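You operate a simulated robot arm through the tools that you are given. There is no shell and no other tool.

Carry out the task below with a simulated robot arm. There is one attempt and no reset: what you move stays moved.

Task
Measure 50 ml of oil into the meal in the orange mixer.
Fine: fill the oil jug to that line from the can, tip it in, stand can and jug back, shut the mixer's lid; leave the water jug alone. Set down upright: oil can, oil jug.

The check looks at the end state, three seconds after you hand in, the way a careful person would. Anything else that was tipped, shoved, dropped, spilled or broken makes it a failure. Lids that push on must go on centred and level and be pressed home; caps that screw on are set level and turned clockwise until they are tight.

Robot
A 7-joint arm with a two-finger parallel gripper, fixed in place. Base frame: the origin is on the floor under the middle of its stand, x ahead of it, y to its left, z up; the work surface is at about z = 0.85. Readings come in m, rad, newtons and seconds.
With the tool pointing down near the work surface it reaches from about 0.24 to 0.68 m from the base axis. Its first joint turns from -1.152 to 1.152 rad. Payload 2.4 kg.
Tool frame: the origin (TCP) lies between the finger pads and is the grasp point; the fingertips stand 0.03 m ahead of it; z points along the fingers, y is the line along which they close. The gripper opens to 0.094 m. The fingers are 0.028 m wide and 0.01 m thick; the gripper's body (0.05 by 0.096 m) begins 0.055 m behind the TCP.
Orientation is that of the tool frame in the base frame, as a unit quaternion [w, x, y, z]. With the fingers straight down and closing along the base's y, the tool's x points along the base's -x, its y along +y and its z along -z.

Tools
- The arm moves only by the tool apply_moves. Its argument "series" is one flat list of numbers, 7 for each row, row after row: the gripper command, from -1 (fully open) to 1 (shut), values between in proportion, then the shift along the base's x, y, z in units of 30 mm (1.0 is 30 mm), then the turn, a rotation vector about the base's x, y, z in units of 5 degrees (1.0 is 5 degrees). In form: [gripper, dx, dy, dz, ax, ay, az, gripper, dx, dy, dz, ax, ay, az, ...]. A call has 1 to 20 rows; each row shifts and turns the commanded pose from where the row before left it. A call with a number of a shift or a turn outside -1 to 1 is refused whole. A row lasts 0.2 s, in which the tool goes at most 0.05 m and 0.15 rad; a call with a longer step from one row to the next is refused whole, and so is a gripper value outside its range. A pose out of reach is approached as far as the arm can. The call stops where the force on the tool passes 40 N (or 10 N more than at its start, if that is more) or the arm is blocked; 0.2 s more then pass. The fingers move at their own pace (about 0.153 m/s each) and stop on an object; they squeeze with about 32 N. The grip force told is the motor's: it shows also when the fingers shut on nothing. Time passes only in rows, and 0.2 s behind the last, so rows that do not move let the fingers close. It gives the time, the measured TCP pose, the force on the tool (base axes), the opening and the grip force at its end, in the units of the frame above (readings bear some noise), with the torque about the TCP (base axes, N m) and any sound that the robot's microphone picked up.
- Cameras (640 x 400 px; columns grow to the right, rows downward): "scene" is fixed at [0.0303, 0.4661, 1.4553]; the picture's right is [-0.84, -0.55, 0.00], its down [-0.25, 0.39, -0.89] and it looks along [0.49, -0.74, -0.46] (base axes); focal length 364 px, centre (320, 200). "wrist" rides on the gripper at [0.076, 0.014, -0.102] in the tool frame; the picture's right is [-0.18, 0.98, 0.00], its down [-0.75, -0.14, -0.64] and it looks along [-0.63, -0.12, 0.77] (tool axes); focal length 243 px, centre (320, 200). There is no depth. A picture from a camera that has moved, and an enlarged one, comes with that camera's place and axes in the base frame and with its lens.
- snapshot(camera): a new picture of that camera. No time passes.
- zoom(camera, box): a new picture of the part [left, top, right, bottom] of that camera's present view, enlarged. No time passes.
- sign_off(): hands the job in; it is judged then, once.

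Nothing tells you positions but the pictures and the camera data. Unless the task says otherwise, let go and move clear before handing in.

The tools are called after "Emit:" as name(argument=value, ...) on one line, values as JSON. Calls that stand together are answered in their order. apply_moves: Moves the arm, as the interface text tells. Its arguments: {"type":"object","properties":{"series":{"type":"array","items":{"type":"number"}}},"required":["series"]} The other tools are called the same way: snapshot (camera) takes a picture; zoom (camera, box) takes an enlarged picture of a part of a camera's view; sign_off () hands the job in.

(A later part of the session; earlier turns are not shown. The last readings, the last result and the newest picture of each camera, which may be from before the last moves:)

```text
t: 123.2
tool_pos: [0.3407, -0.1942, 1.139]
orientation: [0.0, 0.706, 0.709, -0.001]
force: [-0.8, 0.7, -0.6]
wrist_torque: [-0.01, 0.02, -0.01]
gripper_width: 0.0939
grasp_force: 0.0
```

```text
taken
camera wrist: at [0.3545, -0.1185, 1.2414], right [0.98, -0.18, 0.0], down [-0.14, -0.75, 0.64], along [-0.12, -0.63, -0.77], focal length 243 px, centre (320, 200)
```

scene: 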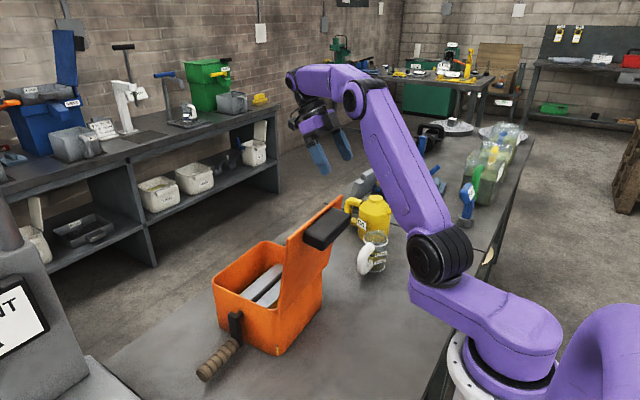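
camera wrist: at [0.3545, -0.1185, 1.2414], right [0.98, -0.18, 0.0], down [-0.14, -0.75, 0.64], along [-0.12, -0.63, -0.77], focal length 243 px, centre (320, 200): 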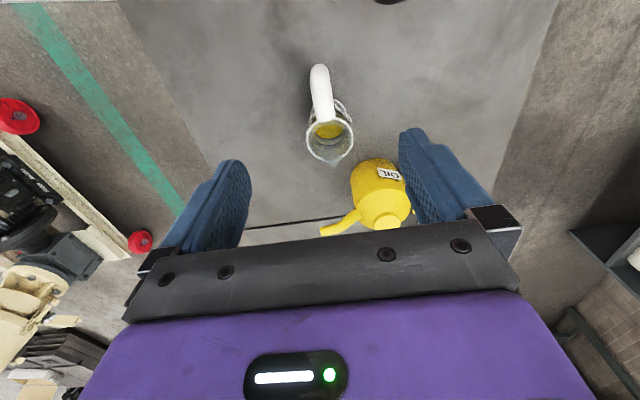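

Emit:
apply_moves(series=[-1, 0, 0.02, -1, 0, 0, 0, -1, 0, 0, -1, 0, 0, 0, -1, 0, 0, -1, 0, 0, 0, -1, 0, 0, -1, 0, 0, 0, -1, 0, 0, -1, 0, 0, 0, -1, 0, 0, -0.8, 0, 0, 0, -1, 0, 0, 0, 0, 0, 0])

Emit:
snapshot(camera="wrist")

```text
t: 124.8
tool_pos: [0.3419, -0.1923, 0.9647]
orientation: [0.001, 0.706, 0.708, -0.001]
force: [0.2, 0.3, 0.6]
wrist_torque: [-0.03, 0.01, -0.02]
gripper_width: 0.0937
grasp_force: 0.0
```

```text
taken
camera wrist: at [0.3553, -0.1174, 1.0672], right [0.98, -0.18, 0.0], down [-0.14, -0.75, 0.64], along [-0.12, -0.63, -0.77], focal length 243 px, centre (320, 200)
```

wrist: 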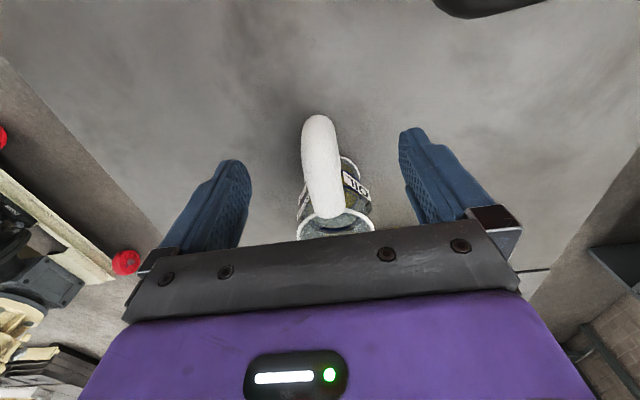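

Emit:
apply_moves(series=[-1, -0.05, 0, -0.8, 0, 0, 0, -1, 0, 0, -0.8, 0, 0, 0, -1, 0, 0, -0.76, 0, 0, 0, -1, 0, 0, 0, 0, 0, 0, 1, 0, 0, 0, 0, 0, 0, 1, 0, 0, 0, 0, 0, 0, 1, 0, 0, 0, 0, 0, 0])

Emit:
snapshot(camera="wrist")

```text
t: 126.4
tool_pos: [0.3394, -0.1937, 0.8948]
orientation: [0.0, 0.707, 0.708, 0.0]
force: [-0.5, -0.1, -1.2]
wrist_torque: [0.13, -0.03, 0.02]
gripper_width: 0.0286
grasp_force: 31.9
```

```text
taken
camera wrist: at [0.3533, -0.1176, 0.9968], right [0.98, -0.18, 0.0], down [-0.14, -0.75, 0.64], along [-0.12, -0.63, -0.77], focal length 243 px, centre (320, 200)
```

wrist: 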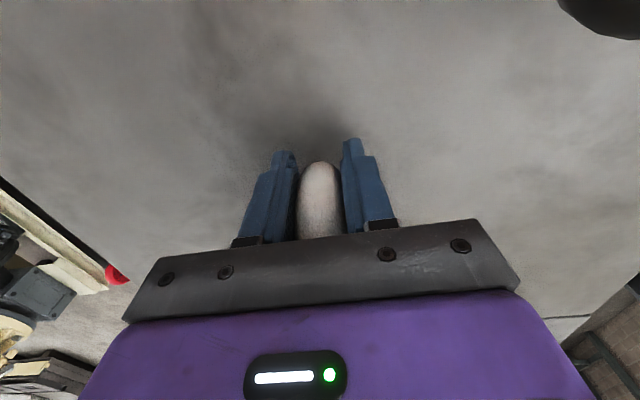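

The filled jug is gripped. I'll lift it gently and carry it level to above the mixer.

Emit:
apply_moves(series=[1, 0, 0, 0.2, 0, 0, 0, 1, 0, 0, 0.5, 0, 0, 0, 1, 0, 0, 0.8, 0, 0, 0, 1, 0, 0, 0.8, 0, 0, 0, 1, 0, 0, 0.8, 0, 0, 0, 1, 0, 0, 0.8, 0, 0, 0, 1, 0, 0, 0.8, 0, 0, 0, 1, 0, 0, 0.8, 0, 0, 0, 1, 0, 0, 0.8, 0, 0, 0, 1, 0, 0, 0.8, 0, 0, 0, 1, 0, 0, 0.8, 0, 0, 0, 1, 0, 0, 0.8, 0, 0, 0, 1, 0, 0, 0.8, 0, 0, 0, 1, 0, 0, 0.5, 0, 0, 0, 1, 0.2, 0, 0, 0, 0, 0, 1, 0.5, 0, 0, 0, 0, 0, 1, 0.6, 0, 0, 0, 0, 0, 1, 0.6, 0, 0, 0, 0, 0, 1, 0.6, 0, 0, 0, 0, 0, 1, 0.5, 0, 0, 0, 0, 0])

Emit:
snapshot(camera="scene")

```text
t: 130.6
tool_pos: [0.4294, -0.1936, 1.1944]
orientation: [0.0, 0.706, 0.708, 0.0]
force: [0.8, 0.6, -1.7]
wrist_torque: [0.16, -0.01, 0.01]
gripper_width: 0.0285
grasp_force: 31.9
```

```text
taken
```

scene: 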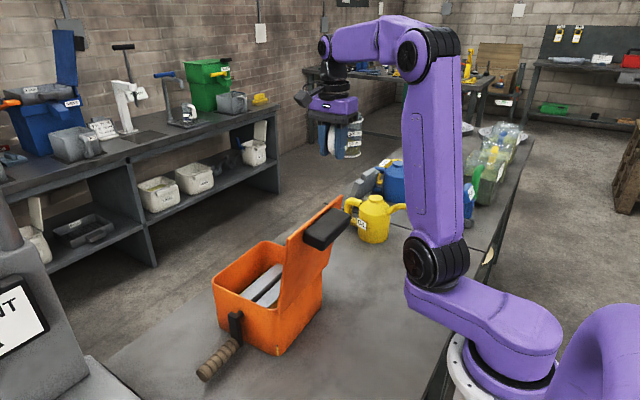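

Emit:
apply_moves(series=[1, 0.055, 0.3, 0, 0, 0, 0, 1, 0.055, 0.6, 0, 0, 0, 0, 1, 0.055, 0.8, 0, 0, 0, 0, 1, 0.055, 0.8, 0, 0, 0, 0, 1, 0.055, 0.8, 0, 0, 0, 0, 1, 0.055, 0.8, 0, 0, 0, 0, 1, 0.055, 0.8, 0, 0, 0, 0, 1, 0.055, 0.8, 0, 0, 0, 0, 1, 0.055, 0.8, 0, 0, 0, 0, 1, 0.055, 0.8, 0, 0, 0, 0, 1, 0.055, 0.8, 0, 0, 0, 0, 1, 0.055, 0.8, 0, 0, 0, 0, 1, 0.055, 0.6, 0, 0, 0, 0, 1, 0.055, 0.3, 0, 0, 0, 0, 1, 0, 0, 0, 0, 0, 0])

Emit:
snapshot(camera="scene")

Emit:
snapshot(camera="wrist")

```text
t: 133.8
tool_pos: [0.4515, 0.1004, 1.1941]
orientation: [-0.001, 0.706, 0.708, -0.001]
force: [0.2, -0.2, -2.7]
wrist_torque: [0.13, 0.01, -0.03]
gripper_width: 0.0285
grasp_force: 32.0
```

```text
taken
```

scene: 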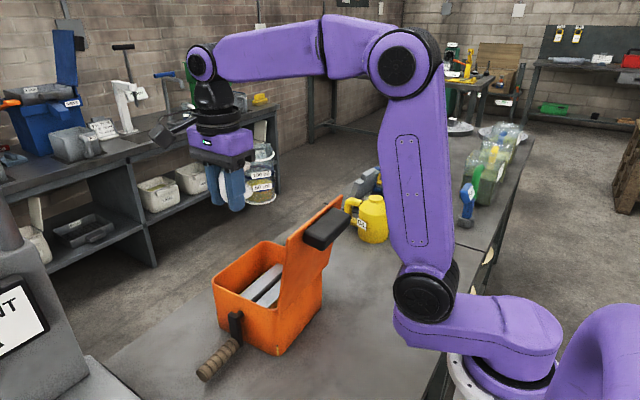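

```text
taken
camera wrist: at [0.4655, 0.1761, 1.296], right [0.98, -0.18, 0.0], down [-0.14, -0.75, 0.64], along [-0.12, -0.63, -0.77], focal length 243 px, centre (320, 200)
```

wrist: 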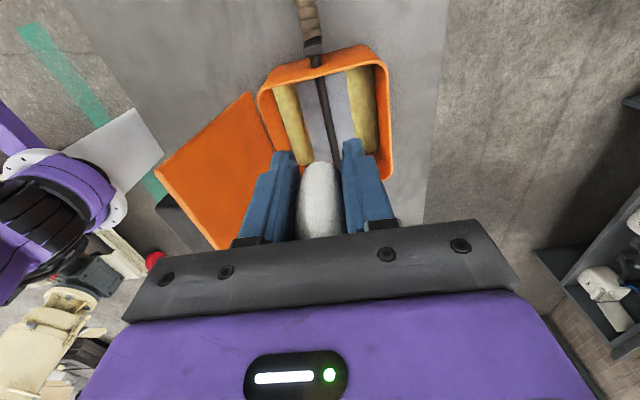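

Emit:
apply_moves(series=[1, 0, 0.165, -0.28, 1, 0, 0, 1, 0, 0.165, -0.28, 1, 0, 0, 1, 0, 0.165, -0.28, 1, 0, 0, 1, 0, 0.165, -0.28, 1, 0, 0, 1, 0, 0.165, -0.28, 1, 0, 0, 1, 0, 0.165, -0.28, 1, 0, 0, 1, 0, 0.165, -0.28, 1, 0, 0, 1, 0, 0.165, -0.28, 1, 0, 0, 1, 0, 0.165, -0.28, 1, 0, 0, 1, 0, 0, 0, 0, 0, 0])

Emit:
zoom(camera="scene", box=[160, 110, 380, 310])

Emit:
snapshot(camera="wrist")

```text
t: 136.0
tool_pos: [0.454, 0.146, 1.1199]
orientation: [-0.27, 0.652, 0.654, 0.271]
force: [-0.4, 0.9, -2.4]
wrist_torque: [0.01, 0.03, -0.02]
gripper_width: 0.0285
grasp_force: 32.0
```

```text
2.00 times, centred on (270, 210) of scene
camera zoom: at [0.0304, 0.4661, 1.4553], right [-0.84, -0.55, 0.0], down [-0.25, 0.39, -0.89], along [0.49, -0.74, -0.46], focal length 727 px, centre (420, 180)
```

zoom: 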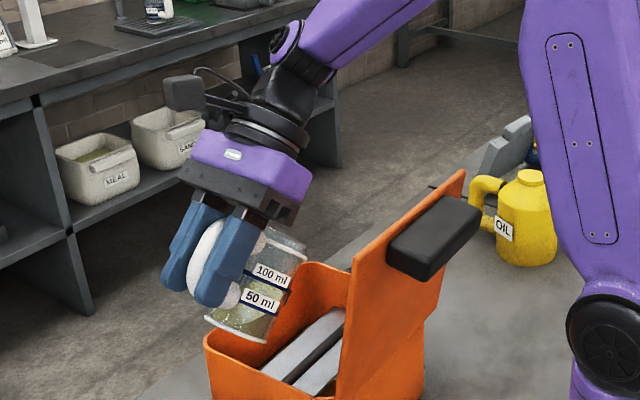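

```text
taken
camera wrist: at [0.4662, 0.1259, 1.245], right [0.98, -0.13, -0.13], down [-0.14, -0.99, -0.08], along [-0.12, 0.1, -0.99], focal length 243 px, centre (320, 200)
```

wrist: 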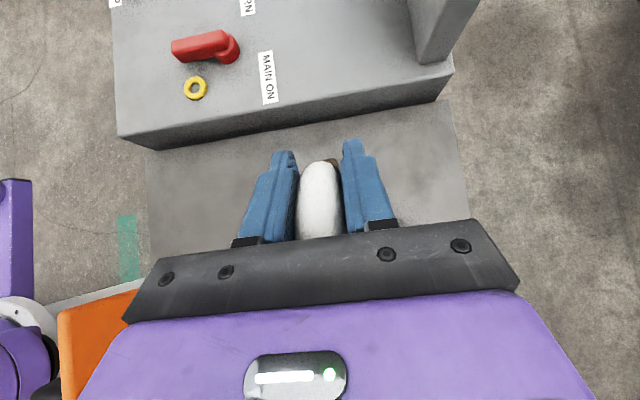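

Emit:
apply_moves(series=[1, 0, -0.227, 0.13, 1, 0, 0, 1, 0, -0.227, 0.13, 1, 0, 0, 1, 0, -0.227, 0.13, 1, 0, 0])

Emit:
zoom(camera="scene", box=[180, 170, 360, 300])

```text
t: 136.8
tool_pos: [0.452, 0.1241, 1.1316]
orientation: [-0.353, 0.611, 0.614, 0.353]
force: [-0.1, 0.1, -2.8]
wrist_torque: [0.06, 0.0, 0.01]
gripper_width: 0.0287
grasp_force: 31.8
```

```text
3.08 times, centred on (270, 235) of scene
camera zoom: at [0.0303, 0.4662, 1.4553], right [-0.84, -0.55, 0.0], down [-0.25, 0.39, -0.89], along [0.49, -0.74, -0.46], focal length 1118 px, centre (474, 92)
```

zoom: 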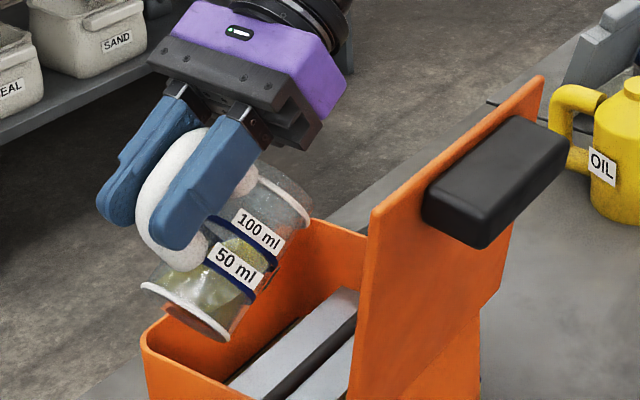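

Emit:
apply_moves(series=[1, 0, -0.25, 0.17, 1, 0, 0, 1, 0, -0.25, 0.17, 1, 0, 0])

Emit:
zoom(camera="scene", box=[180, 170, 360, 300])

```text
t: 137.4
tool_pos: [0.4518, 0.1097, 1.1408]
orientation: [-0.405, 0.579, 0.58, 0.406]
force: [0.2, 0.2, -1.1]
wrist_torque: [0.08, -0.02, -0.02]
gripper_width: 0.0285
grasp_force: 32.3
```

```text
3.08 times, centred on (270, 235) of scene
camera zoom: at [0.0303, 0.4662, 1.4553], right [-0.84, -0.55, 0.0], down [-0.25, 0.39, -0.89], along [0.49, -0.74, -0.46], focal length 1118 px, centre (474, 92)
```

zoom: 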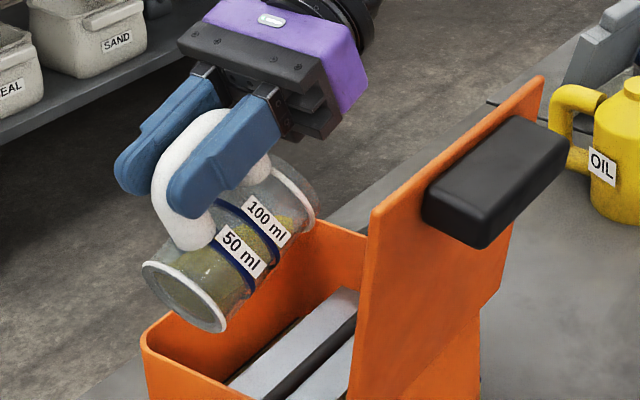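

Emit:
apply_moves(series=[1, 0, -0.31, 0.18, 1, 0, 0, 1, 0, -0.31, 0.18, 1, 0, 0])

Emit:
zoom(camera="scene", box=[180, 170, 360, 300])

```text
t: 138.0
tool_pos: [0.451, 0.0906, 1.1502]
orientation: [-0.454, 0.541, 0.542, 0.455]
force: [0.4, -0.5, -2.3]
wrist_torque: [-0.02, 0.03, -0.01]
gripper_width: 0.0285
grasp_force: 32.0
```

```text
3.08 times, centred on (270, 235) of scene
camera zoom: at [0.0303, 0.4662, 1.4553], right [-0.84, -0.55, 0.0], down [-0.25, 0.39, -0.89], along [0.49, -0.74, -0.46], focal length 1118 px, centre (474, 92)
```

zoom: 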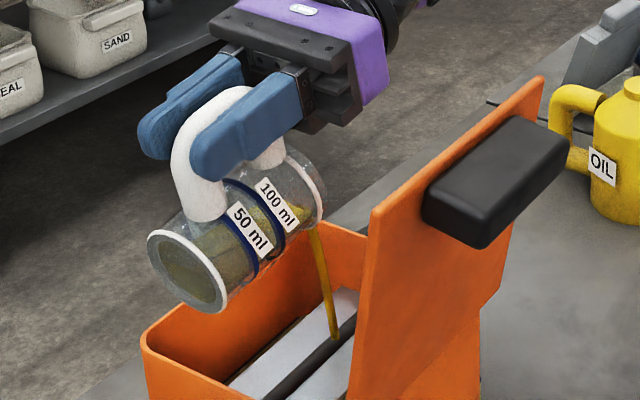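

Oil is streaming from the lip onto the meal. I'll go on tilting slowly with the lip kept over the middle of the mixer.

Emit:
apply_moves(series=[1, 0, -0.17, 0.06, 0.5, 0, 0, 1, 0, -0.17, 0.06, 0.5, 0, 0, 1, 0, -0.17, 0.06, 0.5, 0, 0, 1, 0, -0.17, 0.06, 0.5, 0, 0, 1, 0, 0, 0, 0, 0, 0])

Emit:
zoom(camera="scene", box=[180, 170, 360, 300])

```text
t: 139.2
tool_pos: [0.4521, 0.0707, 1.159]
orientation: [-0.5, 0.5, 0.5, 0.5]
force: [-0.5, 0.1, -1.8]
wrist_torque: [-0.01, -0.02, -0.02]
gripper_width: 0.0283
grasp_force: 31.9
```

```text
3.08 times, centred on (270, 235) of scene
camera zoom: at [0.0303, 0.4661, 1.4553], right [-0.84, -0.55, 0.0], down [-0.25, 0.39, -0.89], along [0.49, -0.74, -0.46], focal length 1118 px, centre (474, 92)
```

zoom: 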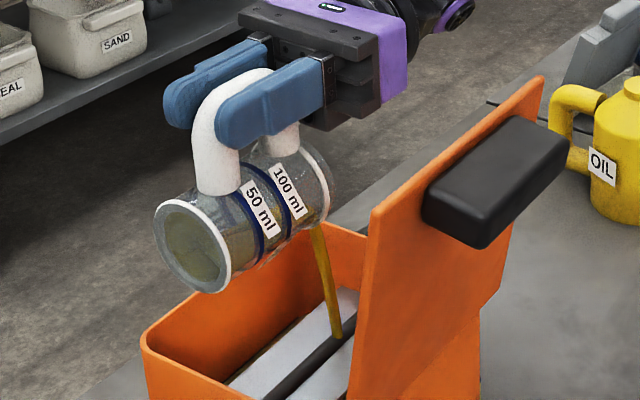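

Emit:
apply_moves(series=[1, 0, 0, 0, 0, 0, 0, 1, 0, 0, 0, 0, 0, 0, 1, 0, 0, 0, 0, 0, 0, 1, 0, -0.19, 0, 0.5, 0, 0, 1, 0, -0.19, 0, 0.5, 0, 0, 1, 0, -0.19, 0, 0.5, 0, 0, 1, 0, -0.19, 0, 0.5, 0, 0, 1, 0, -0.19, 0, 0.5, 0, 0, 1, 0, -0.19, 0, 0.5, 0, 0])

Emit:
zoom(camera="scene", box=[180, 170, 360, 300])

```text
t: 141.2
tool_pos: [0.4512, 0.0365, 1.1591]
orientation: [0.561, -0.429, -0.432, -0.561]
force: [-0.4, 0.5, -1.9]
wrist_torque: [-0.06, -0.01, -0.01]
gripper_width: 0.0286
grasp_force: 32.1
```

```text
3.08 times, centred on (270, 235) of scene
camera zoom: at [0.0303, 0.4661, 1.4553], right [-0.84, -0.55, 0.0], down [-0.25, 0.39, -0.89], along [0.49, -0.74, -0.46], focal length 1118 px, centre (474, 92)
```

zoom: 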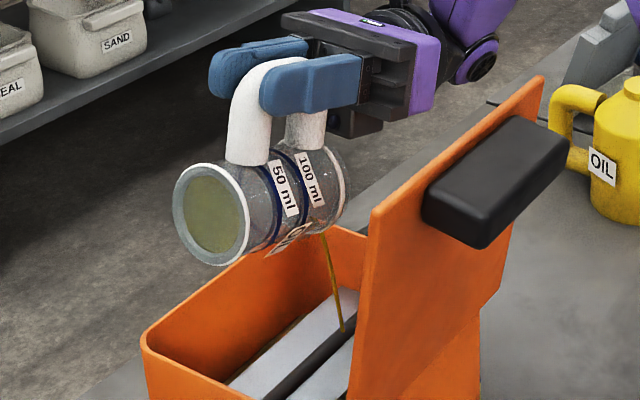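

Emit:
apply_moves(series=[1, 0, -0.2, 0, 0.5, 0, 0, 1, 0, -0.2, 0, 0.5, 0, 0, 1, 0, 0, 0, 0, 0, 0, 1, 0, 0, 0, 0, 0, 0, 1, 0, 0, 0, 0, 0, 0, 1, 0, 0, 0, 0, 0, 0, 1, 0, 0, 0, 0, 0, 0, 1, 0, 0, 0, 0, 0, 0, 1, 0, 0, 0, 0, 0, 0, 1, 0, 0, 0, 0, 0, 0, 1, 0, 0, 0, 0, 0, 0, 1, 0, 0, 0, 0, 0, 0])

Emit:
zoom(camera="scene", box=[180, 170, 360, 300])

Emit:
zoom(camera="scene", box=[230, 205, 290, 260])

```text
t: 143.8
tool_pos: [0.4508, 0.0246, 1.1593]
orientation: [-0.579, 0.404, 0.406, 0.58]
force: [-0.1, 0.5, -2.4]
wrist_torque: [-0.05, -0.01, -0.01]
gripper_width: 0.0284
grasp_force: 32.0
```

```text
3.08 times, centred on (270, 235) of scene
camera zoom: at [0.0303, 0.4661, 1.4553], right [-0.84, -0.55, 0.0], down [-0.25, 0.39, -0.89], along [0.49, -0.74, -0.46], focal length 1118 px, centre (474, 92)
```

zoom: 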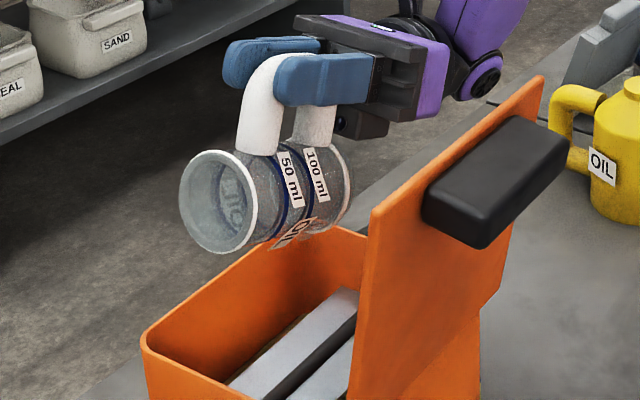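

```text
7.27 times, centred on (260, 232) of scene
camera zoom: at [0.0303, 0.4661, 1.4553], right [-0.84, -0.55, 0.0], down [-0.25, 0.39, -0.89], along [0.49, -0.74, -0.46], focal length 2643 px, centre (756, -36)
```

zoom: 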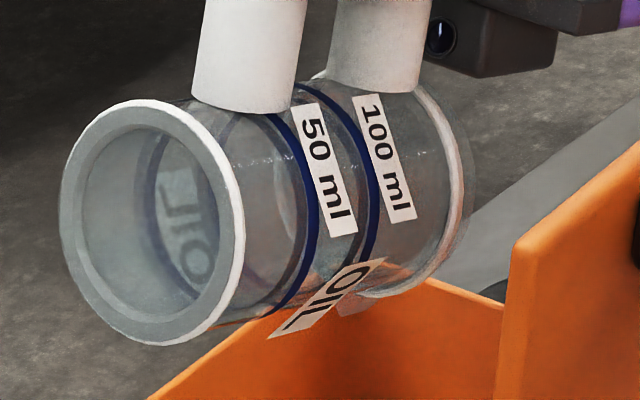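

The jug is empty and the stream has ended. I'll wait a moment for drips, then turn it upright again while rising.

Emit:
apply_moves(series=[1, 0, 0, 0, 0, 0, 0, 1, 0, 0, 0, 0, 0, 0, 1, 0, 0, 0, 0, 0, 0, 1, 0, 0, 0.1, -1, 0, 0, 1, 0, 0, 0.1, -1, 0, 0, 1, 0, 0, 0.1, -1, 0, 0, 1, 0, 0, 0.1, -1, 0, 0, 1, 0, 0, 0.1, -1, 0, 0, 1, 0, 0, 0.1, -1, 0, 0, 1, 0, 0, 0.1, -1, 0, 0, 1, 0, 0, 0.1, -1, 0, 0, 1, 0, 0, 0.1, -1, 0, 0, 1, 0, 0, 0.1, -1, 0, 0, 1, 0, 0, 0.1, -1, 0, 0, 1, 0, 0, 0.1, -1, 0, 0, 1, 0, 0, 0.1, -1, 0, 0, 1, 0, 0, 0.1, -1, 0, 0, 1, 0, 0, 0, -1, 0, 0, 1, 0, 0, 0, -1, 0, 0, 1, 0, 0, 0, -1, 0, 0])

Emit:
snapshot(camera="scene")

```text
t: 148.0
tool_pos: [0.4514, 0.0243, 1.2]
orientation: [-0.152, 0.69, 0.691, 0.153]
force: [-0.5, -1.7, -1.5]
wrist_torque: [0.07, -0.01, 0.0]
gripper_width: 0.0283
grasp_force: 31.7
```

```text
taken
```

scene: 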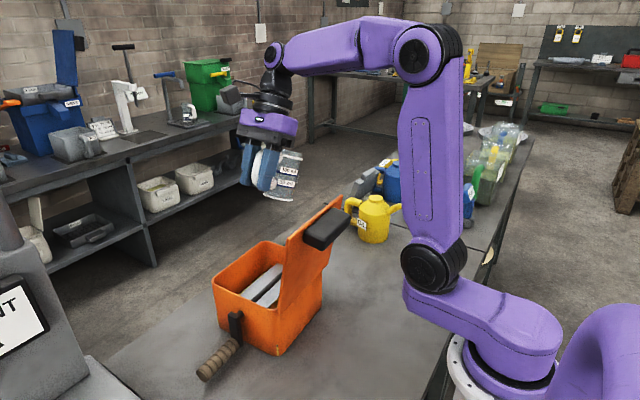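

Emit:
apply_moves(series=[1, 0, -0.5, 0, -1, 0, 0, 1, 0, -0.5, 0, -1, 0, 0, 1, 0, -0.5, 0, -1, 0, 0, 1, 0, -0.5, 0, -1, 0, 0, 1, 0, -0.5, 0, -0.98, 0, 0, 1, 0.238, -0.34, 0, 0, 0, -0.956, 1, 0.238, -0.34, 0, 0, 0, -0.956, 1, 0.238, -0.34, 0, 0, 0, -0.956, 1, 0.238, -0.34, 0, 0, 0, -0.956, 1, 0.238, -0.34, 0, 0, 0, -0.956, 1, 0.238, -0.34, 0, 0, 0, -0.956, 1, 0.238, -0.34, 0, 0, 0, -0.956, 1, 0.238, -0.34, 0, 0, 0, -0.956, 1, 0.238, -0.34, 0, 0, 0, -0.956, 1, 0.238, -0.34, 0, 0, 0, -0.956, 1, 0.238, -0.34, 0, 0, 0, -0.956, 1, 0.238, -0.34, 0, 0, 0, -0.956, 1, 0.238, -0.34, 0, 0, 0, -0.956, 1, 0.238, -0.34, 0, 0, 0, -0.956])

Emit:
snapshot(camera="scene")

```text
t: 152.0
tool_pos: [0.551, -0.1942, 1.202]
orientation: [0.0, 0.98, 0.2, 0.001]
force: [-0.3, 0.0, -1.9]
wrist_torque: [0.03, -0.08, -0.02]
gripper_width: 0.0284
grasp_force: 31.7
```

```text
taken
```

scene: 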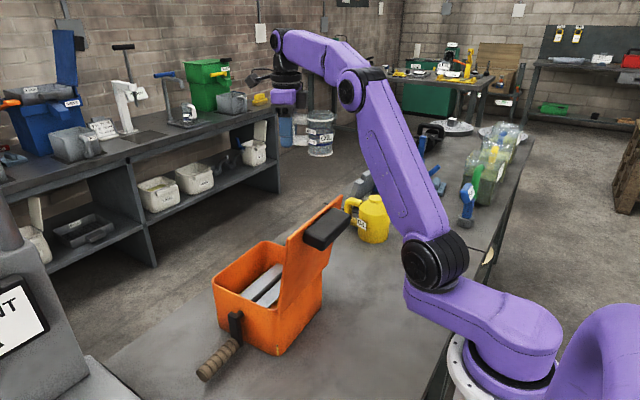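

Emit:
apply_moves(series=[1, 0.242, -0.336, -0.6, 0, 0, -0.955, 1, 0.242, -0.336, -0.6, 0, 0, -0.955, 1, 0.242, -0.336, -0.6, 0, 0, -0.955, 1, 0.242, -0.336, -0.6, 0, 0, -0.955, 1, 0, 0, -1, 0, 0, 0, 1, 0, 0, -1, 0, 0, 0, 1, 0, 0, -1, 0, 0, 0, 1, 0, 0, -1, 0, 0, 0, 1, 0, 0, -1, 0, 0, 0, 1, 0, 0, -1, 0, 0, 0, 1, 0, 0, -0.8, 0, 0, 0, 1, 0, 0, 0, 0, 0, 0])

Emit:
snapshot(camera="wrist")

```text
t: 154.6
tool_pos: [0.5801, -0.2335, 0.9243]
orientation: [0.0, 0.999, 0.036, 0.001]
force: [0.5, 0.7, -1.5]
wrist_torque: [0.02, -0.06, -0.03]
gripper_width: 0.0284
grasp_force: 31.8
```

```text
taken
camera wrist: at [0.6566, -0.2429, 1.0265], right [-0.11, -0.99, 0.0], down [-0.76, 0.09, 0.64], along [-0.64, 0.07, -0.77], focal length 243 px, centre (320, 200)
```

wrist: 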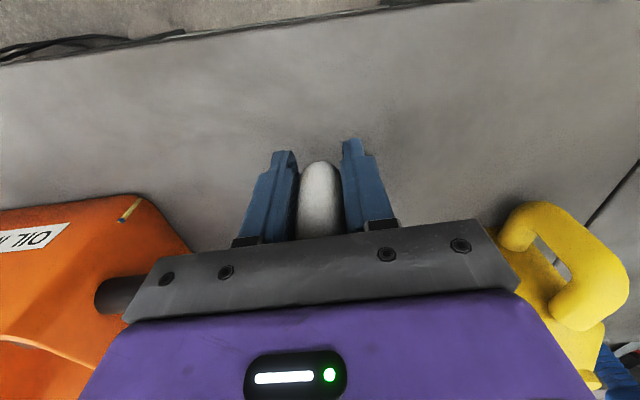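

Emit:
apply_moves(series=[1, 0, 0, -0.5, 0, 0, 0, 1, 0, 0, -0.25, 0, 0, 0, 1, 0, 0, -0.15, 0, 0, 0, 1, 0, 0, -0.05, 0, 0, 0, 1, 0, 0, 0, 0, 0, 0])

```text
t: 155.8
tool_pos: [0.5813, -0.2351, 0.8968]
orientation: [-0.001, 0.999, 0.036, 0.001]
force: [0.1, 0.0, -2.1]
wrist_torque: [-0.03, -0.11, 0.01]
gripper_width: 0.0284
grasp_force: 32.4
```

Emit:
apply_moves(series=[1, 0, 0, -0.04, 0, 0, 0, 1, 0, 0, -0.03, 0, 0, 0, 1, 0, 0, 0, 0, 0, 0])

```text
t: 156.6
tool_pos: [0.5813, -0.2337, 0.8967]
orientation: [0.001, 0.999, 0.036, 0.002]
force: [-0.3, 0.4, 14.4]
wrist_torque: [-0.05, 0.85, 0.0]
gripper_width: 0.0283
grasp_force: 32.0
```

Emit:
apply_moves(series=[1, 0, 0, 0.03, 0, 0, 0, 1, 0, 0, 0, 0, 0, 0])

Emit:
zoom(camera="scene", box=[260, 180, 380, 270])

```text
t: 157.2
tool_pos: [0.5816, -0.2331, 0.8958]
orientation: [0.001, 0.999, 0.035, 0.0]
force: [3.2, -1.6, 7.7]
wrist_torque: [-0.07, 0.24, 0.04]
gripper_width: 0.0286
grasp_force: 31.8
```

```text
4.44 times, centred on (320, 225) of scene
camera zoom: at [0.0303, 0.4662, 1.4553], right [-0.84, -0.55, 0.0], down [-0.25, 0.39, -0.89], along [0.49, -0.74, -0.46], focal length 1615 px, centre (320, 89)
```

zoom: 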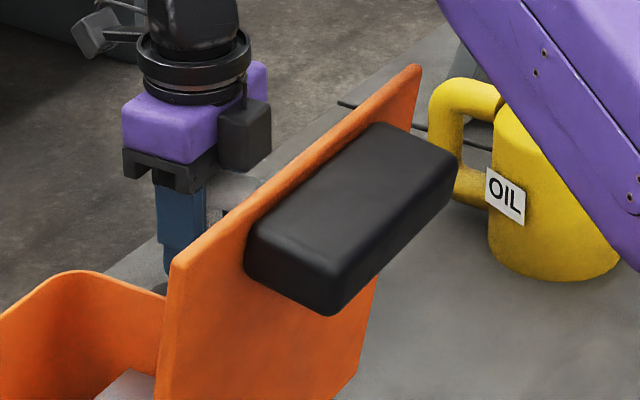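

Emit:
apply_moves(series=[1, 0, 0, 0.015, 0, 0, 0, 0.2, 0, 0, 0, 0, 0, 0, -0.3, 0, 0, 0, 0, 0, 0, -1, 0, 0, 0, 0, 0, 0, -1, 0, 0, 0, 0, 0, 0])

Emit:
snapshot(camera="wrist")

```text
t: 158.4
tool_pos: [0.5808, -0.2335, 0.895]
orientation: [0.0, 0.999, 0.036, 0.001]
force: [0.5, 0.1, 0.0]
wrist_torque: [-0.02, -0.01, -0.01]
gripper_width: 0.0942
grasp_force: 0.1
```

```text
taken
camera wrist: at [0.6569, -0.2429, 0.9976], right [-0.11, -0.99, 0.0], down [-0.76, 0.09, 0.64], along [-0.64, 0.07, -0.77], focal length 243 px, centre (320, 200)
```

wrist: 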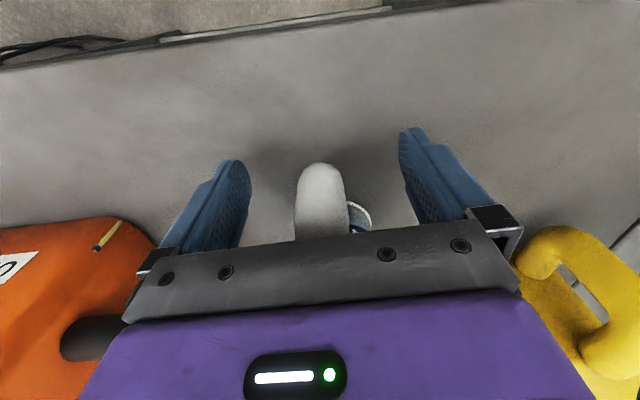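

The jug stands in its first place. I'll rise and look at jug, bench and mixer from above.

Emit:
apply_moves(series=[-1, 0, 0, 0.4, 0, 0, 0, -1, 0, 0, 1, 0, 0, 0, -1, 0, 0, 1, 0, 0, 0, -1, 0, 0, 1, 0, 0, 0, -1, 0, 0, 1, 0, 0, 0, -1, 0, 0, 1, 0, 0, 0, -1, 0, 0, 1, 0, 0, 0, -1, 0, 0, 1, 0, 0, 0, -1, 0, 0, 1, 0, 0, 0, -1, 0, 0, 1, 0, 0, 0, -1, 0, 0, 1, 0, 0, 0])

Emit:
snapshot(camera="wrist")

Emit:
zoom(camera="wrist", box=[20, 80, 360, 280])

```text
t: 160.8
tool_pos: [0.5751, -0.2247, 1.2046]
orientation: [-0.002, 0.999, 0.041, 0.0]
force: [2.1, 7.0, -0.2]
wrist_torque: [-0.54, 0.16, 0.04]
gripper_width: 0.094
grasp_force: 0.1
out of reach, approached as far as the arm can: row 11
```

```text
taken
camera wrist: at [0.6518, -0.2334, 1.3051], right [-0.1, -0.99, 0.0], down [-0.76, 0.08, 0.64], along [-0.64, 0.07, -0.77], focal length 243 px, centre (320, 200)
```

wrist: 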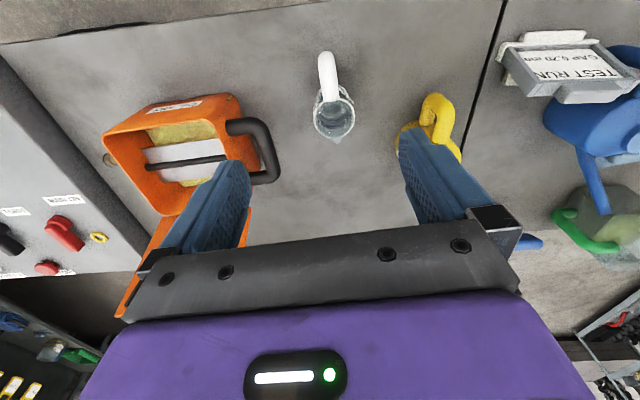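

```text
1.88 times, centred on (190, 180) of wrist
camera zoom: at [0.6518, -0.2334, 1.3051], right [-0.1, -0.99, 0.0], down [-0.76, 0.08, 0.64], along [-0.64, 0.07, -0.77], focal length 457 px, centre (565, 238)
```

zoom: 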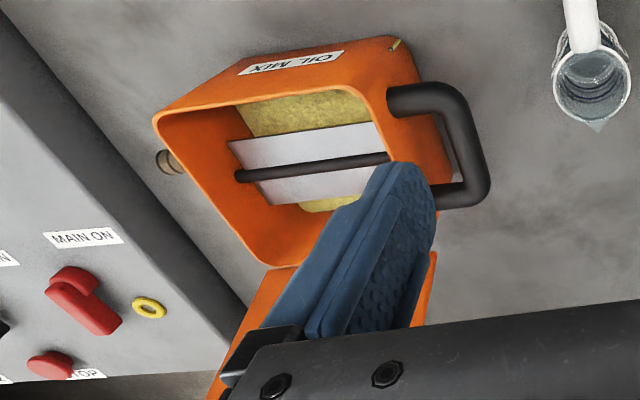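

Can and jug are back. Now the lid: it leans open on the base side of the mixer, so I'll bring the closed fingers over and behind it.

Emit:
apply_moves(series=[1, -0.87, 0.672, 0.09, 0, 0, -0.08, 1, -0.87, 0.672, 0.09, 0, 0, -0.08, 1, -0.87, 0.672, 0.09, 0, 0, -0.08, 1, -0.87, 0.672, 0.09, 0, 0, -0.08, 1, -0.87, 0.672, 0.09, 0, 0, -0.08, 1, -0.87, 0.672, 0.09, 0, 0, -0.08, 1, -0.87, 0.672, 0.09, 0, 0, -0.08, 1, -0.87, 0.672, 0.09, 0, 0, -0.08, 1, -0.87, 0.672, 0.09, 0, 0, -0.08, 1, -0.87, 0.672, 0.09, 0, 0, -0.08, 1, -0.87, 0.672, 0.09, 0, 0, -0.08, 1, -0.87, 0.672, 0.09, 0, 0, -0.08, 1, 0, 0, 0, 0, 0, 0])

Emit:
snapshot(camera="wrist")

Emit:
snapshot(camera="scene")

```text
t: 163.6
tool_pos: [0.259, 0.0121, 1.235]
orientation: [0.0, 1.0, -0.006, 0.0]
force: [-0.3, -0.4, 0.2]
wrist_torque: [0.03, 0.01, -0.03]
gripper_width: 0.0001
grasp_force: 32.2
```

```text
taken
camera wrist: at [0.3345, -0.0036, 1.3375], right [-0.2, -0.98, 0.0], down [-0.75, 0.15, 0.64], along [-0.63, 0.13, -0.77], focal length 243 px, centre (320, 200)
```

wrist: 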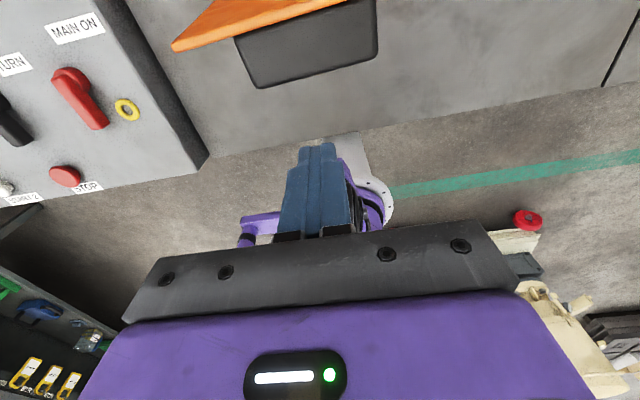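

```text
taken
```

scene: 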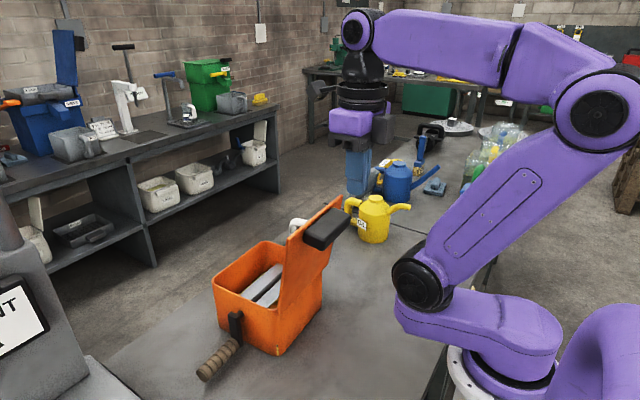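

Emit:
apply_moves(series=[1, -0.15, 0.1, -0.9, 0, 0, 0, 1, -0.15, 0.05, -0.9, 0, 0, 0, 1, 0, 0, -0.9, 0, 0, 0, 1, 0, 0, -0.9, 0, 0, 0, 1, 0, 0, 0, 0, 0, 0])

Emit:
zoom(camera="scene", box=[270, 130, 430, 280])

Emit:
snapshot(camera="wrist")

```text
t: 164.8
tool_pos: [0.2511, 0.0174, 1.1271]
orientation: [0.0, 1.0, -0.006, -0.001]
force: [-0.4, 0.5, -1.0]
wrist_torque: [0.01, 0.0, 0.03]
gripper_width: 0.0001
grasp_force: 31.3
```

```text
2.67 times, centred on (350, 205) of scene
camera zoom: at [0.0303, 0.4661, 1.4553], right [-0.84, -0.55, 0.0], down [-0.25, 0.39, -0.89], along [0.49, -0.74, -0.46], focal length 969 px, centre (240, 187)
```

zoom: 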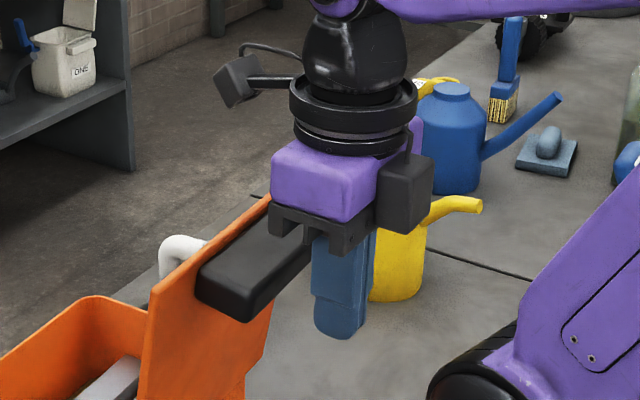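

```text
taken
camera wrist: at [0.3257, 0.0012, 1.2295], right [-0.2, -0.98, 0.0], down [-0.75, 0.15, 0.64], along [-0.63, 0.13, -0.77], focal length 243 px, centre (320, 200)
```

wrist: 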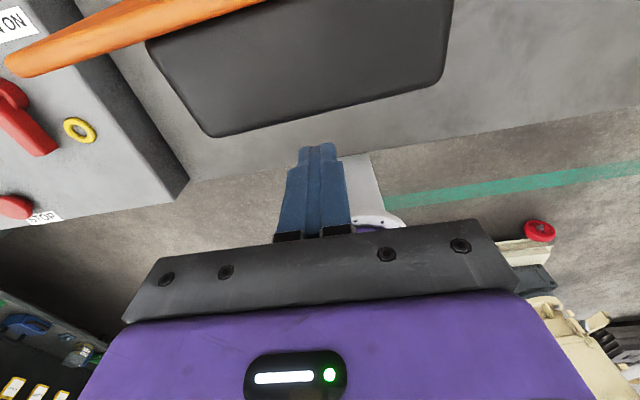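

Emit:
apply_moves(series=[1, 0.4, 0, 0, 0, 0, 0, 1, 0.4, 0, 0, 0, 0, 0, 1, 0.4, 0, 0, 0, 0, 0, 1, 0.3, 0, 0, 0, 0, 0, 1, 0, 0, 0, 0, 0, 0])

Emit:
zoom(camera="scene", box=[200, 160, 400, 350])

```text
t: 166.0
tool_pos: [0.2965, 0.0164, 1.1273]
orientation: [0.0, 1.0, -0.006, 0.001]
force: [-0.3, 0.5, -1.4]
wrist_torque: [0.0, -0.02, 0.01]
gripper_width: 0.0
grasp_force: 32.2
```

```text
2.11 times, centred on (300, 255) of scene
camera zoom: at [0.0303, 0.4661, 1.4553], right [-0.84, -0.55, 0.0], down [-0.25, 0.39, -0.89], along [0.49, -0.74, -0.46], focal length 765 px, centre (362, 84)
```

zoom: 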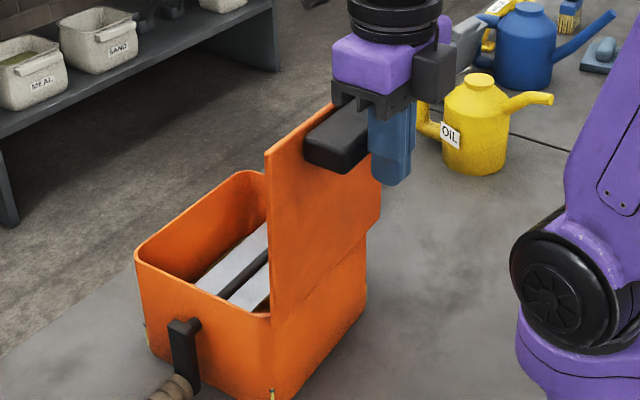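

Emit:
apply_moves(series=[1, 0.3, 0, 0, 0, 0, 0, 1, 0.3, 0, 0, 0, 0, 0, 1, 0.3, 0, 0, 0, 0, 0, 1, 0, 0, 0, 0, 0, 0])

Emit:
zoom(camera="scene", box=[200, 160, 400, 350])

```text
t: 167.0
tool_pos: [0.3232, 0.0171, 1.127]
orientation: [0.0, 1.0, -0.006, 0.001]
force: [0.1, -0.3, -0.7]
wrist_torque: [-0.01, -0.03, 0.01]
gripper_width: 0.0002
grasp_force: 32.4
```

```text
2.11 times, centred on (300, 255) of scene
camera zoom: at [0.0303, 0.4661, 1.4553], right [-0.84, -0.55, 0.0], down [-0.25, 0.39, -0.89], along [0.49, -0.74, -0.46], focal length 765 px, centre (362, 84)
```

zoom: 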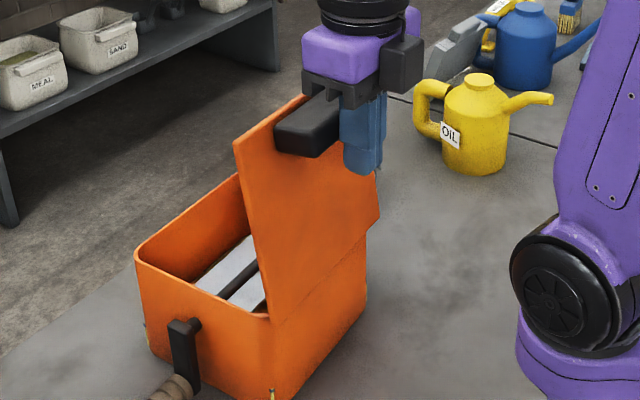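

Emit:
apply_moves(series=[1, 0.4, 0, 0, 0, 0, 0, 1, 0.4, 0, 0, 0, 0, 0, 1, 0.4, 0, 0, 0, 0, 0, 1, 0, 0, 0, 0, 0, 0])

Emit:
zoom(camera="scene", box=[200, 160, 400, 350])

```text
t: 168.0
tool_pos: [0.3584, 0.016, 1.1277]
orientation: [0.0, 1.0, -0.006, 0.0]
force: [-0.5, 0.4, -0.4]
wrist_torque: [-0.02, -0.02, 0.0]
gripper_width: 0.0001
grasp_force: 31.8
```

```text
2.11 times, centred on (300, 255) of scene
camera zoom: at [0.0303, 0.4661, 1.4553], right [-0.84, -0.55, 0.0], down [-0.25, 0.39, -0.89], along [0.49, -0.74, -0.46], focal length 765 px, centre (362, 84)
```

zoom: 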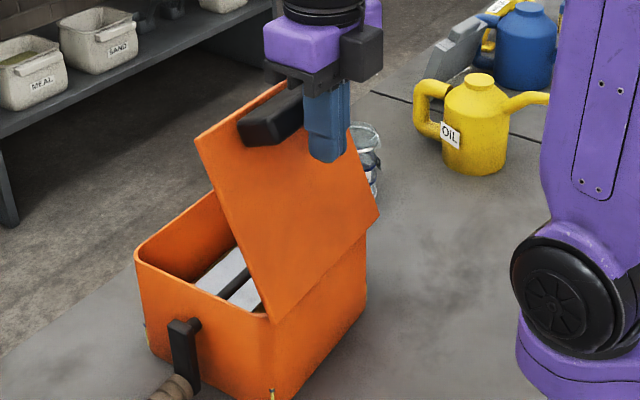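

Emit:
apply_moves(series=[1, 0.4, 0, 0, 0, 0, 0, 1, 0.4, 0, 0, 0, 0, 0, 1, 0.4, 0, 0, 0, 0, 0, 1, 0, 0, 0, 0, 0, 0])

Emit:
zoom(camera="scene", box=[200, 160, 400, 350])

```text
t: 169.0
tool_pos: [0.3944, 0.0157, 1.1265]
orientation: [0.0, 1.0, -0.006, 0.001]
force: [-0.6, -0.7, -0.7]
wrist_torque: [-0.02, -0.02, 0.0]
gripper_width: 0.0
grasp_force: 31.8
```

```text
2.11 times, centred on (300, 255) of scene
camera zoom: at [0.0303, 0.4661, 1.4553], right [-0.84, -0.55, 0.0], down [-0.25, 0.39, -0.89], along [0.49, -0.74, -0.46], focal length 765 px, centre (362, 84)
```

zoom: 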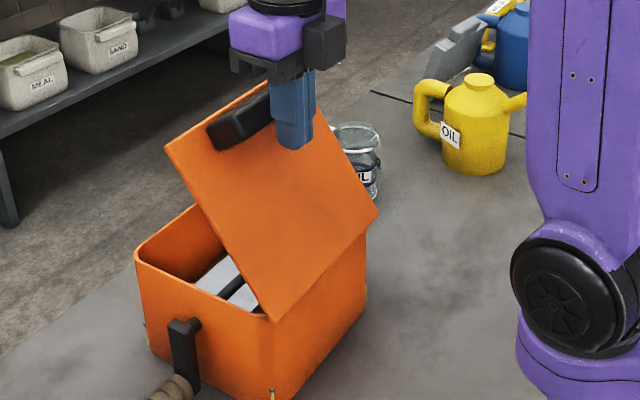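

Emit:
apply_moves(series=[1, 0.4, 0, -0.05, 0, 0, 0, 1, 0.4, 0, -0.05, 0, 0, 0, 1, 0.4, 0, -0.1, 0, 0, 0, 1, 0, 0, 0, 0, 0, 0])

Emit:
zoom(camera="scene", box=[200, 160, 400, 350])

```text
t: 170.0
tool_pos: [0.4306, 0.0168, 1.1221]
orientation: [0.0, 1.0, -0.006, 0.001]
force: [0.2, 0.9, 0.3]
wrist_torque: [-0.02, 0.01, 0.0]
gripper_width: 0.0
grasp_force: 32.2
```

```text
2.11 times, centred on (300, 255) of scene
camera zoom: at [0.0303, 0.4661, 1.4553], right [-0.84, -0.55, 0.0], down [-0.25, 0.39, -0.89], along [0.49, -0.74, -0.46], focal length 765 px, centre (362, 84)
```

zoom: 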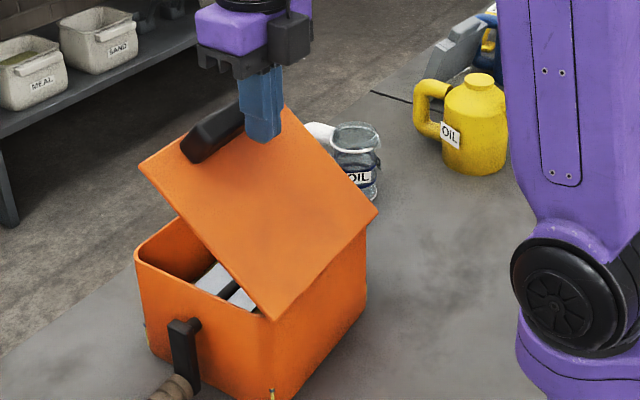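

Emit:
apply_moves(series=[1, -0.1, 0, 0.8, 0, 0, 0, 1, 0, 0, 0.8, 0, 0, 0, 1, 0.8, 0, 0, 0, 0, 0, 1, 0.8, 0, 0, 0, 0, 0, 1, 0, 0, -0.5, 0, 0, 0, 1, 0, 0, -0.5, 0, 0, 0, 1, 0, 0, 0, 0, 0, 0])

Emit:
zoom(camera="scene", box=[200, 160, 400, 350])

```text
t: 171.6
tool_pos: [0.4753, 0.0174, 1.1392]
orientation: [-0.001, 1.0, -0.006, 0.0]
force: [0.5, 0.5, 0.3]
wrist_torque: [0.03, 0.02, 0.01]
gripper_width: 0.0
grasp_force: 31.8
```

```text
2.11 times, centred on (300, 255) of scene
camera zoom: at [0.0303, 0.4661, 1.4553], right [-0.84, -0.55, 0.0], down [-0.25, 0.39, -0.89], along [0.49, -0.74, -0.46], focal length 765 px, centre (362, 84)
```

zoom: 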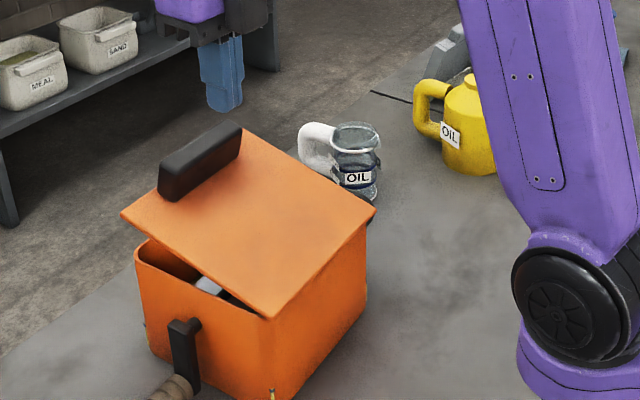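

Emit:
apply_moves(series=[1, 0, 0, 0, 0, 0, 0, 1, 0, 0, 0, 0, 0, 0, 1, 0, 0, 0, 0, 0, 0, 1, 0, 0, 0, 0, 0, 0])

Emit:
zoom(camera="scene", box=[200, 160, 400, 350])

Emit:
snapshot(camera="wrist")

```text
t: 172.6
tool_pos: [0.4755, 0.0164, 1.1398]
orientation: [-0.001, 1.0, -0.006, 0.001]
force: [-0.1, -0.2, -0.3]
wrist_torque: [-0.01, 0.01, -0.02]
gripper_width: 0.0003
grasp_force: 32.2
```

```text
2.11 times, centred on (300, 255) of scene
camera zoom: at [0.0303, 0.4661, 1.4553], right [-0.84, -0.55, 0.0], down [-0.25, 0.39, -0.89], along [0.49, -0.74, -0.46], focal length 765 px, centre (362, 84)
```

zoom: 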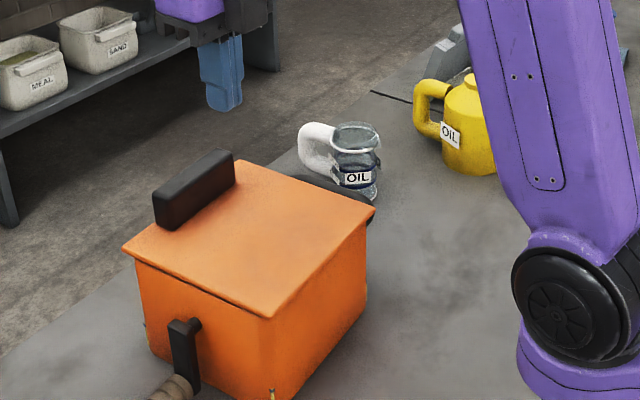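

```text
taken
camera wrist: at [0.551, 0.0009, 1.2418], right [-0.2, -0.98, 0.0], down [-0.75, 0.15, 0.64], along [-0.63, 0.13, -0.77], focal length 243 px, centre (320, 200)
```

wrist: 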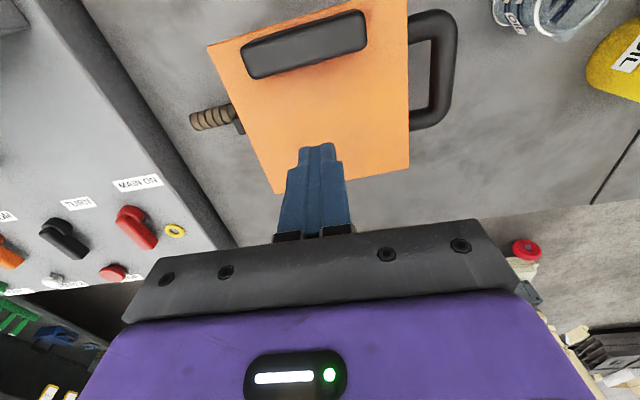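

The lid swung shut gently by itself. I'll press lightly on its black grip to make sure it is home.

Emit:
apply_moves(series=[1, 0.77, 0.05, 0, 0, 0, 0, 1, 0.77, 0, 0, 0, 0, 0, 1, 0, 0, -0.8, 0, 0, 0, 1, 0, 0, -0.8, 0, 0, 0, 1, 0, 0, -0.6, 0, 0, 0, 1, 0, 0, 0, 0, 0, 0])

Emit:
snapshot(camera="wrist")

Emit:
zoom(camera="scene", box=[200, 160, 400, 350])

```text
t: 174.0
tool_pos: [0.5221, 0.0171, 1.0738]
orientation: [0.0, 1.0, -0.006, 0.001]
force: [-0.5, -0.3, 0.2]
wrist_torque: [0.0, -0.01, 0.03]
gripper_width: 0.0
grasp_force: 32.4
```

```text
taken
camera wrist: at [0.598, 0.002, 1.1753], right [-0.2, -0.98, 0.0], down [-0.75, 0.15, 0.64], along [-0.63, 0.13, -0.77], focal length 243 px, centre (320, 200)
```

wrist: 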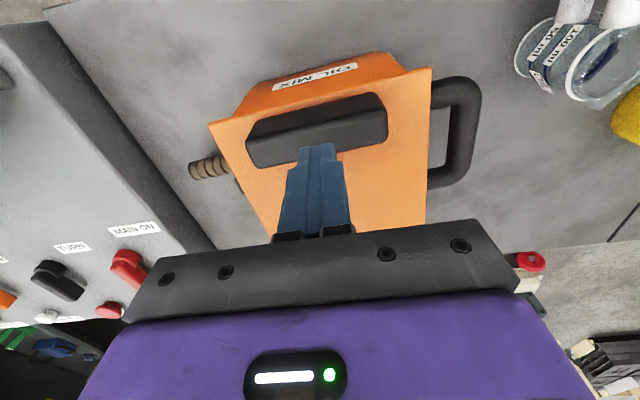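

```text
2.11 times, centred on (300, 255) of scene
camera zoom: at [0.0303, 0.4661, 1.4553], right [-0.84, -0.55, 0.0], down [-0.25, 0.39, -0.89], along [0.49, -0.74, -0.46], focal length 765 px, centre (362, 84)
```

zoom: 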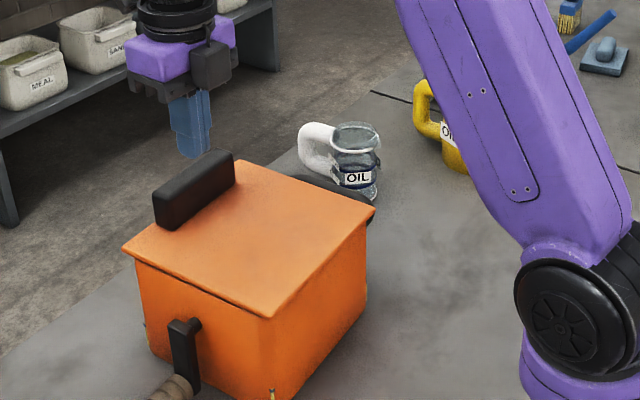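

Emit:
apply_moves(series=[1, 0, 0, -0.4, 0, 0, 0, 1, 0, 0, -0.2, 0, 0, 0, 1, 0, 0, -0.1, 0, 0, 0, 1, 0, 0, -0.1, 0, 0, 0, 1, 0, 0, 0, 0, 0, 0])

```text
t: 175.0
tool_pos: [0.5214, 0.0182, 1.055]
orientation: [0.0, 1.0, -0.006, 0.004]
force: [-7.2, 0.2, 12.5]
wrist_torque: [0.07, 0.34, 0.01]
gripper_width: 0.0002
grasp_force: 31.8
stopped in row 5: the force on the tool passed its limit at 46 N (the readings are from after the stop); the commanded pose is now the measured one
```

Emit:
apply_moves(series=[1, 0, 0, 0.3, 0, 0, 0, 1, 0, 0, 0.8, 0, 0, 0, 1, 0, 0, 1, 0, 0, 0, 1, 0, 0, 1, 0, 0, 0, 1, 0, 0, 1, 0, 0, 0, 1, 0, 0, 0, 0, 0, 0])

Emit:
snapshot(camera="wrist")

Emit:
zoom(camera="scene", box=[180, 180, 380, 390])

```text
t: 176.4
tool_pos: [0.5224, 0.0182, 1.1765]
orientation: [0.001, 1.0, -0.006, 0.003]
force: [-0.1, -0.4, 0.3]
wrist_torque: [0.0, 0.01, -0.03]
gripper_width: 0.0
grasp_force: 31.9
```

```text
taken
camera wrist: at [0.5982, 0.0026, 1.2799], right [-0.2, -0.98, 0.0], down [-0.76, 0.15, 0.64], along [-0.62, 0.13, -0.77], focal length 243 px, centre (320, 200)
```

wrist: 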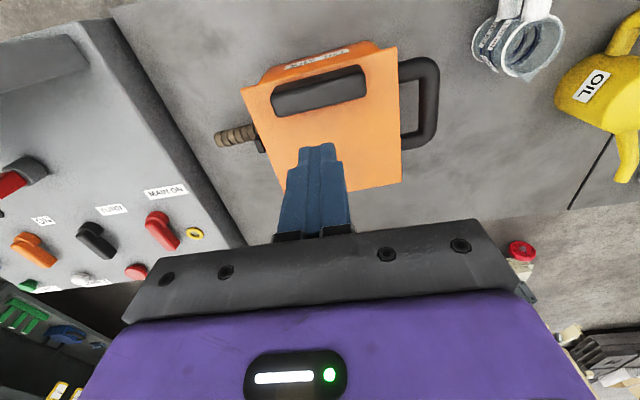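

```text
1.90 times, centred on (280, 285) of scene
camera zoom: at [0.0303, 0.4661, 1.4553], right [-0.84, -0.55, 0.0], down [-0.25, 0.39, -0.89], along [0.49, -0.74, -0.46], focal length 692 px, centre (396, 38)
```

zoom: 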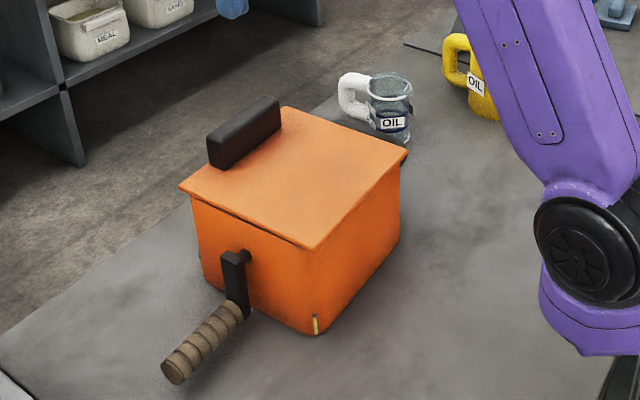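

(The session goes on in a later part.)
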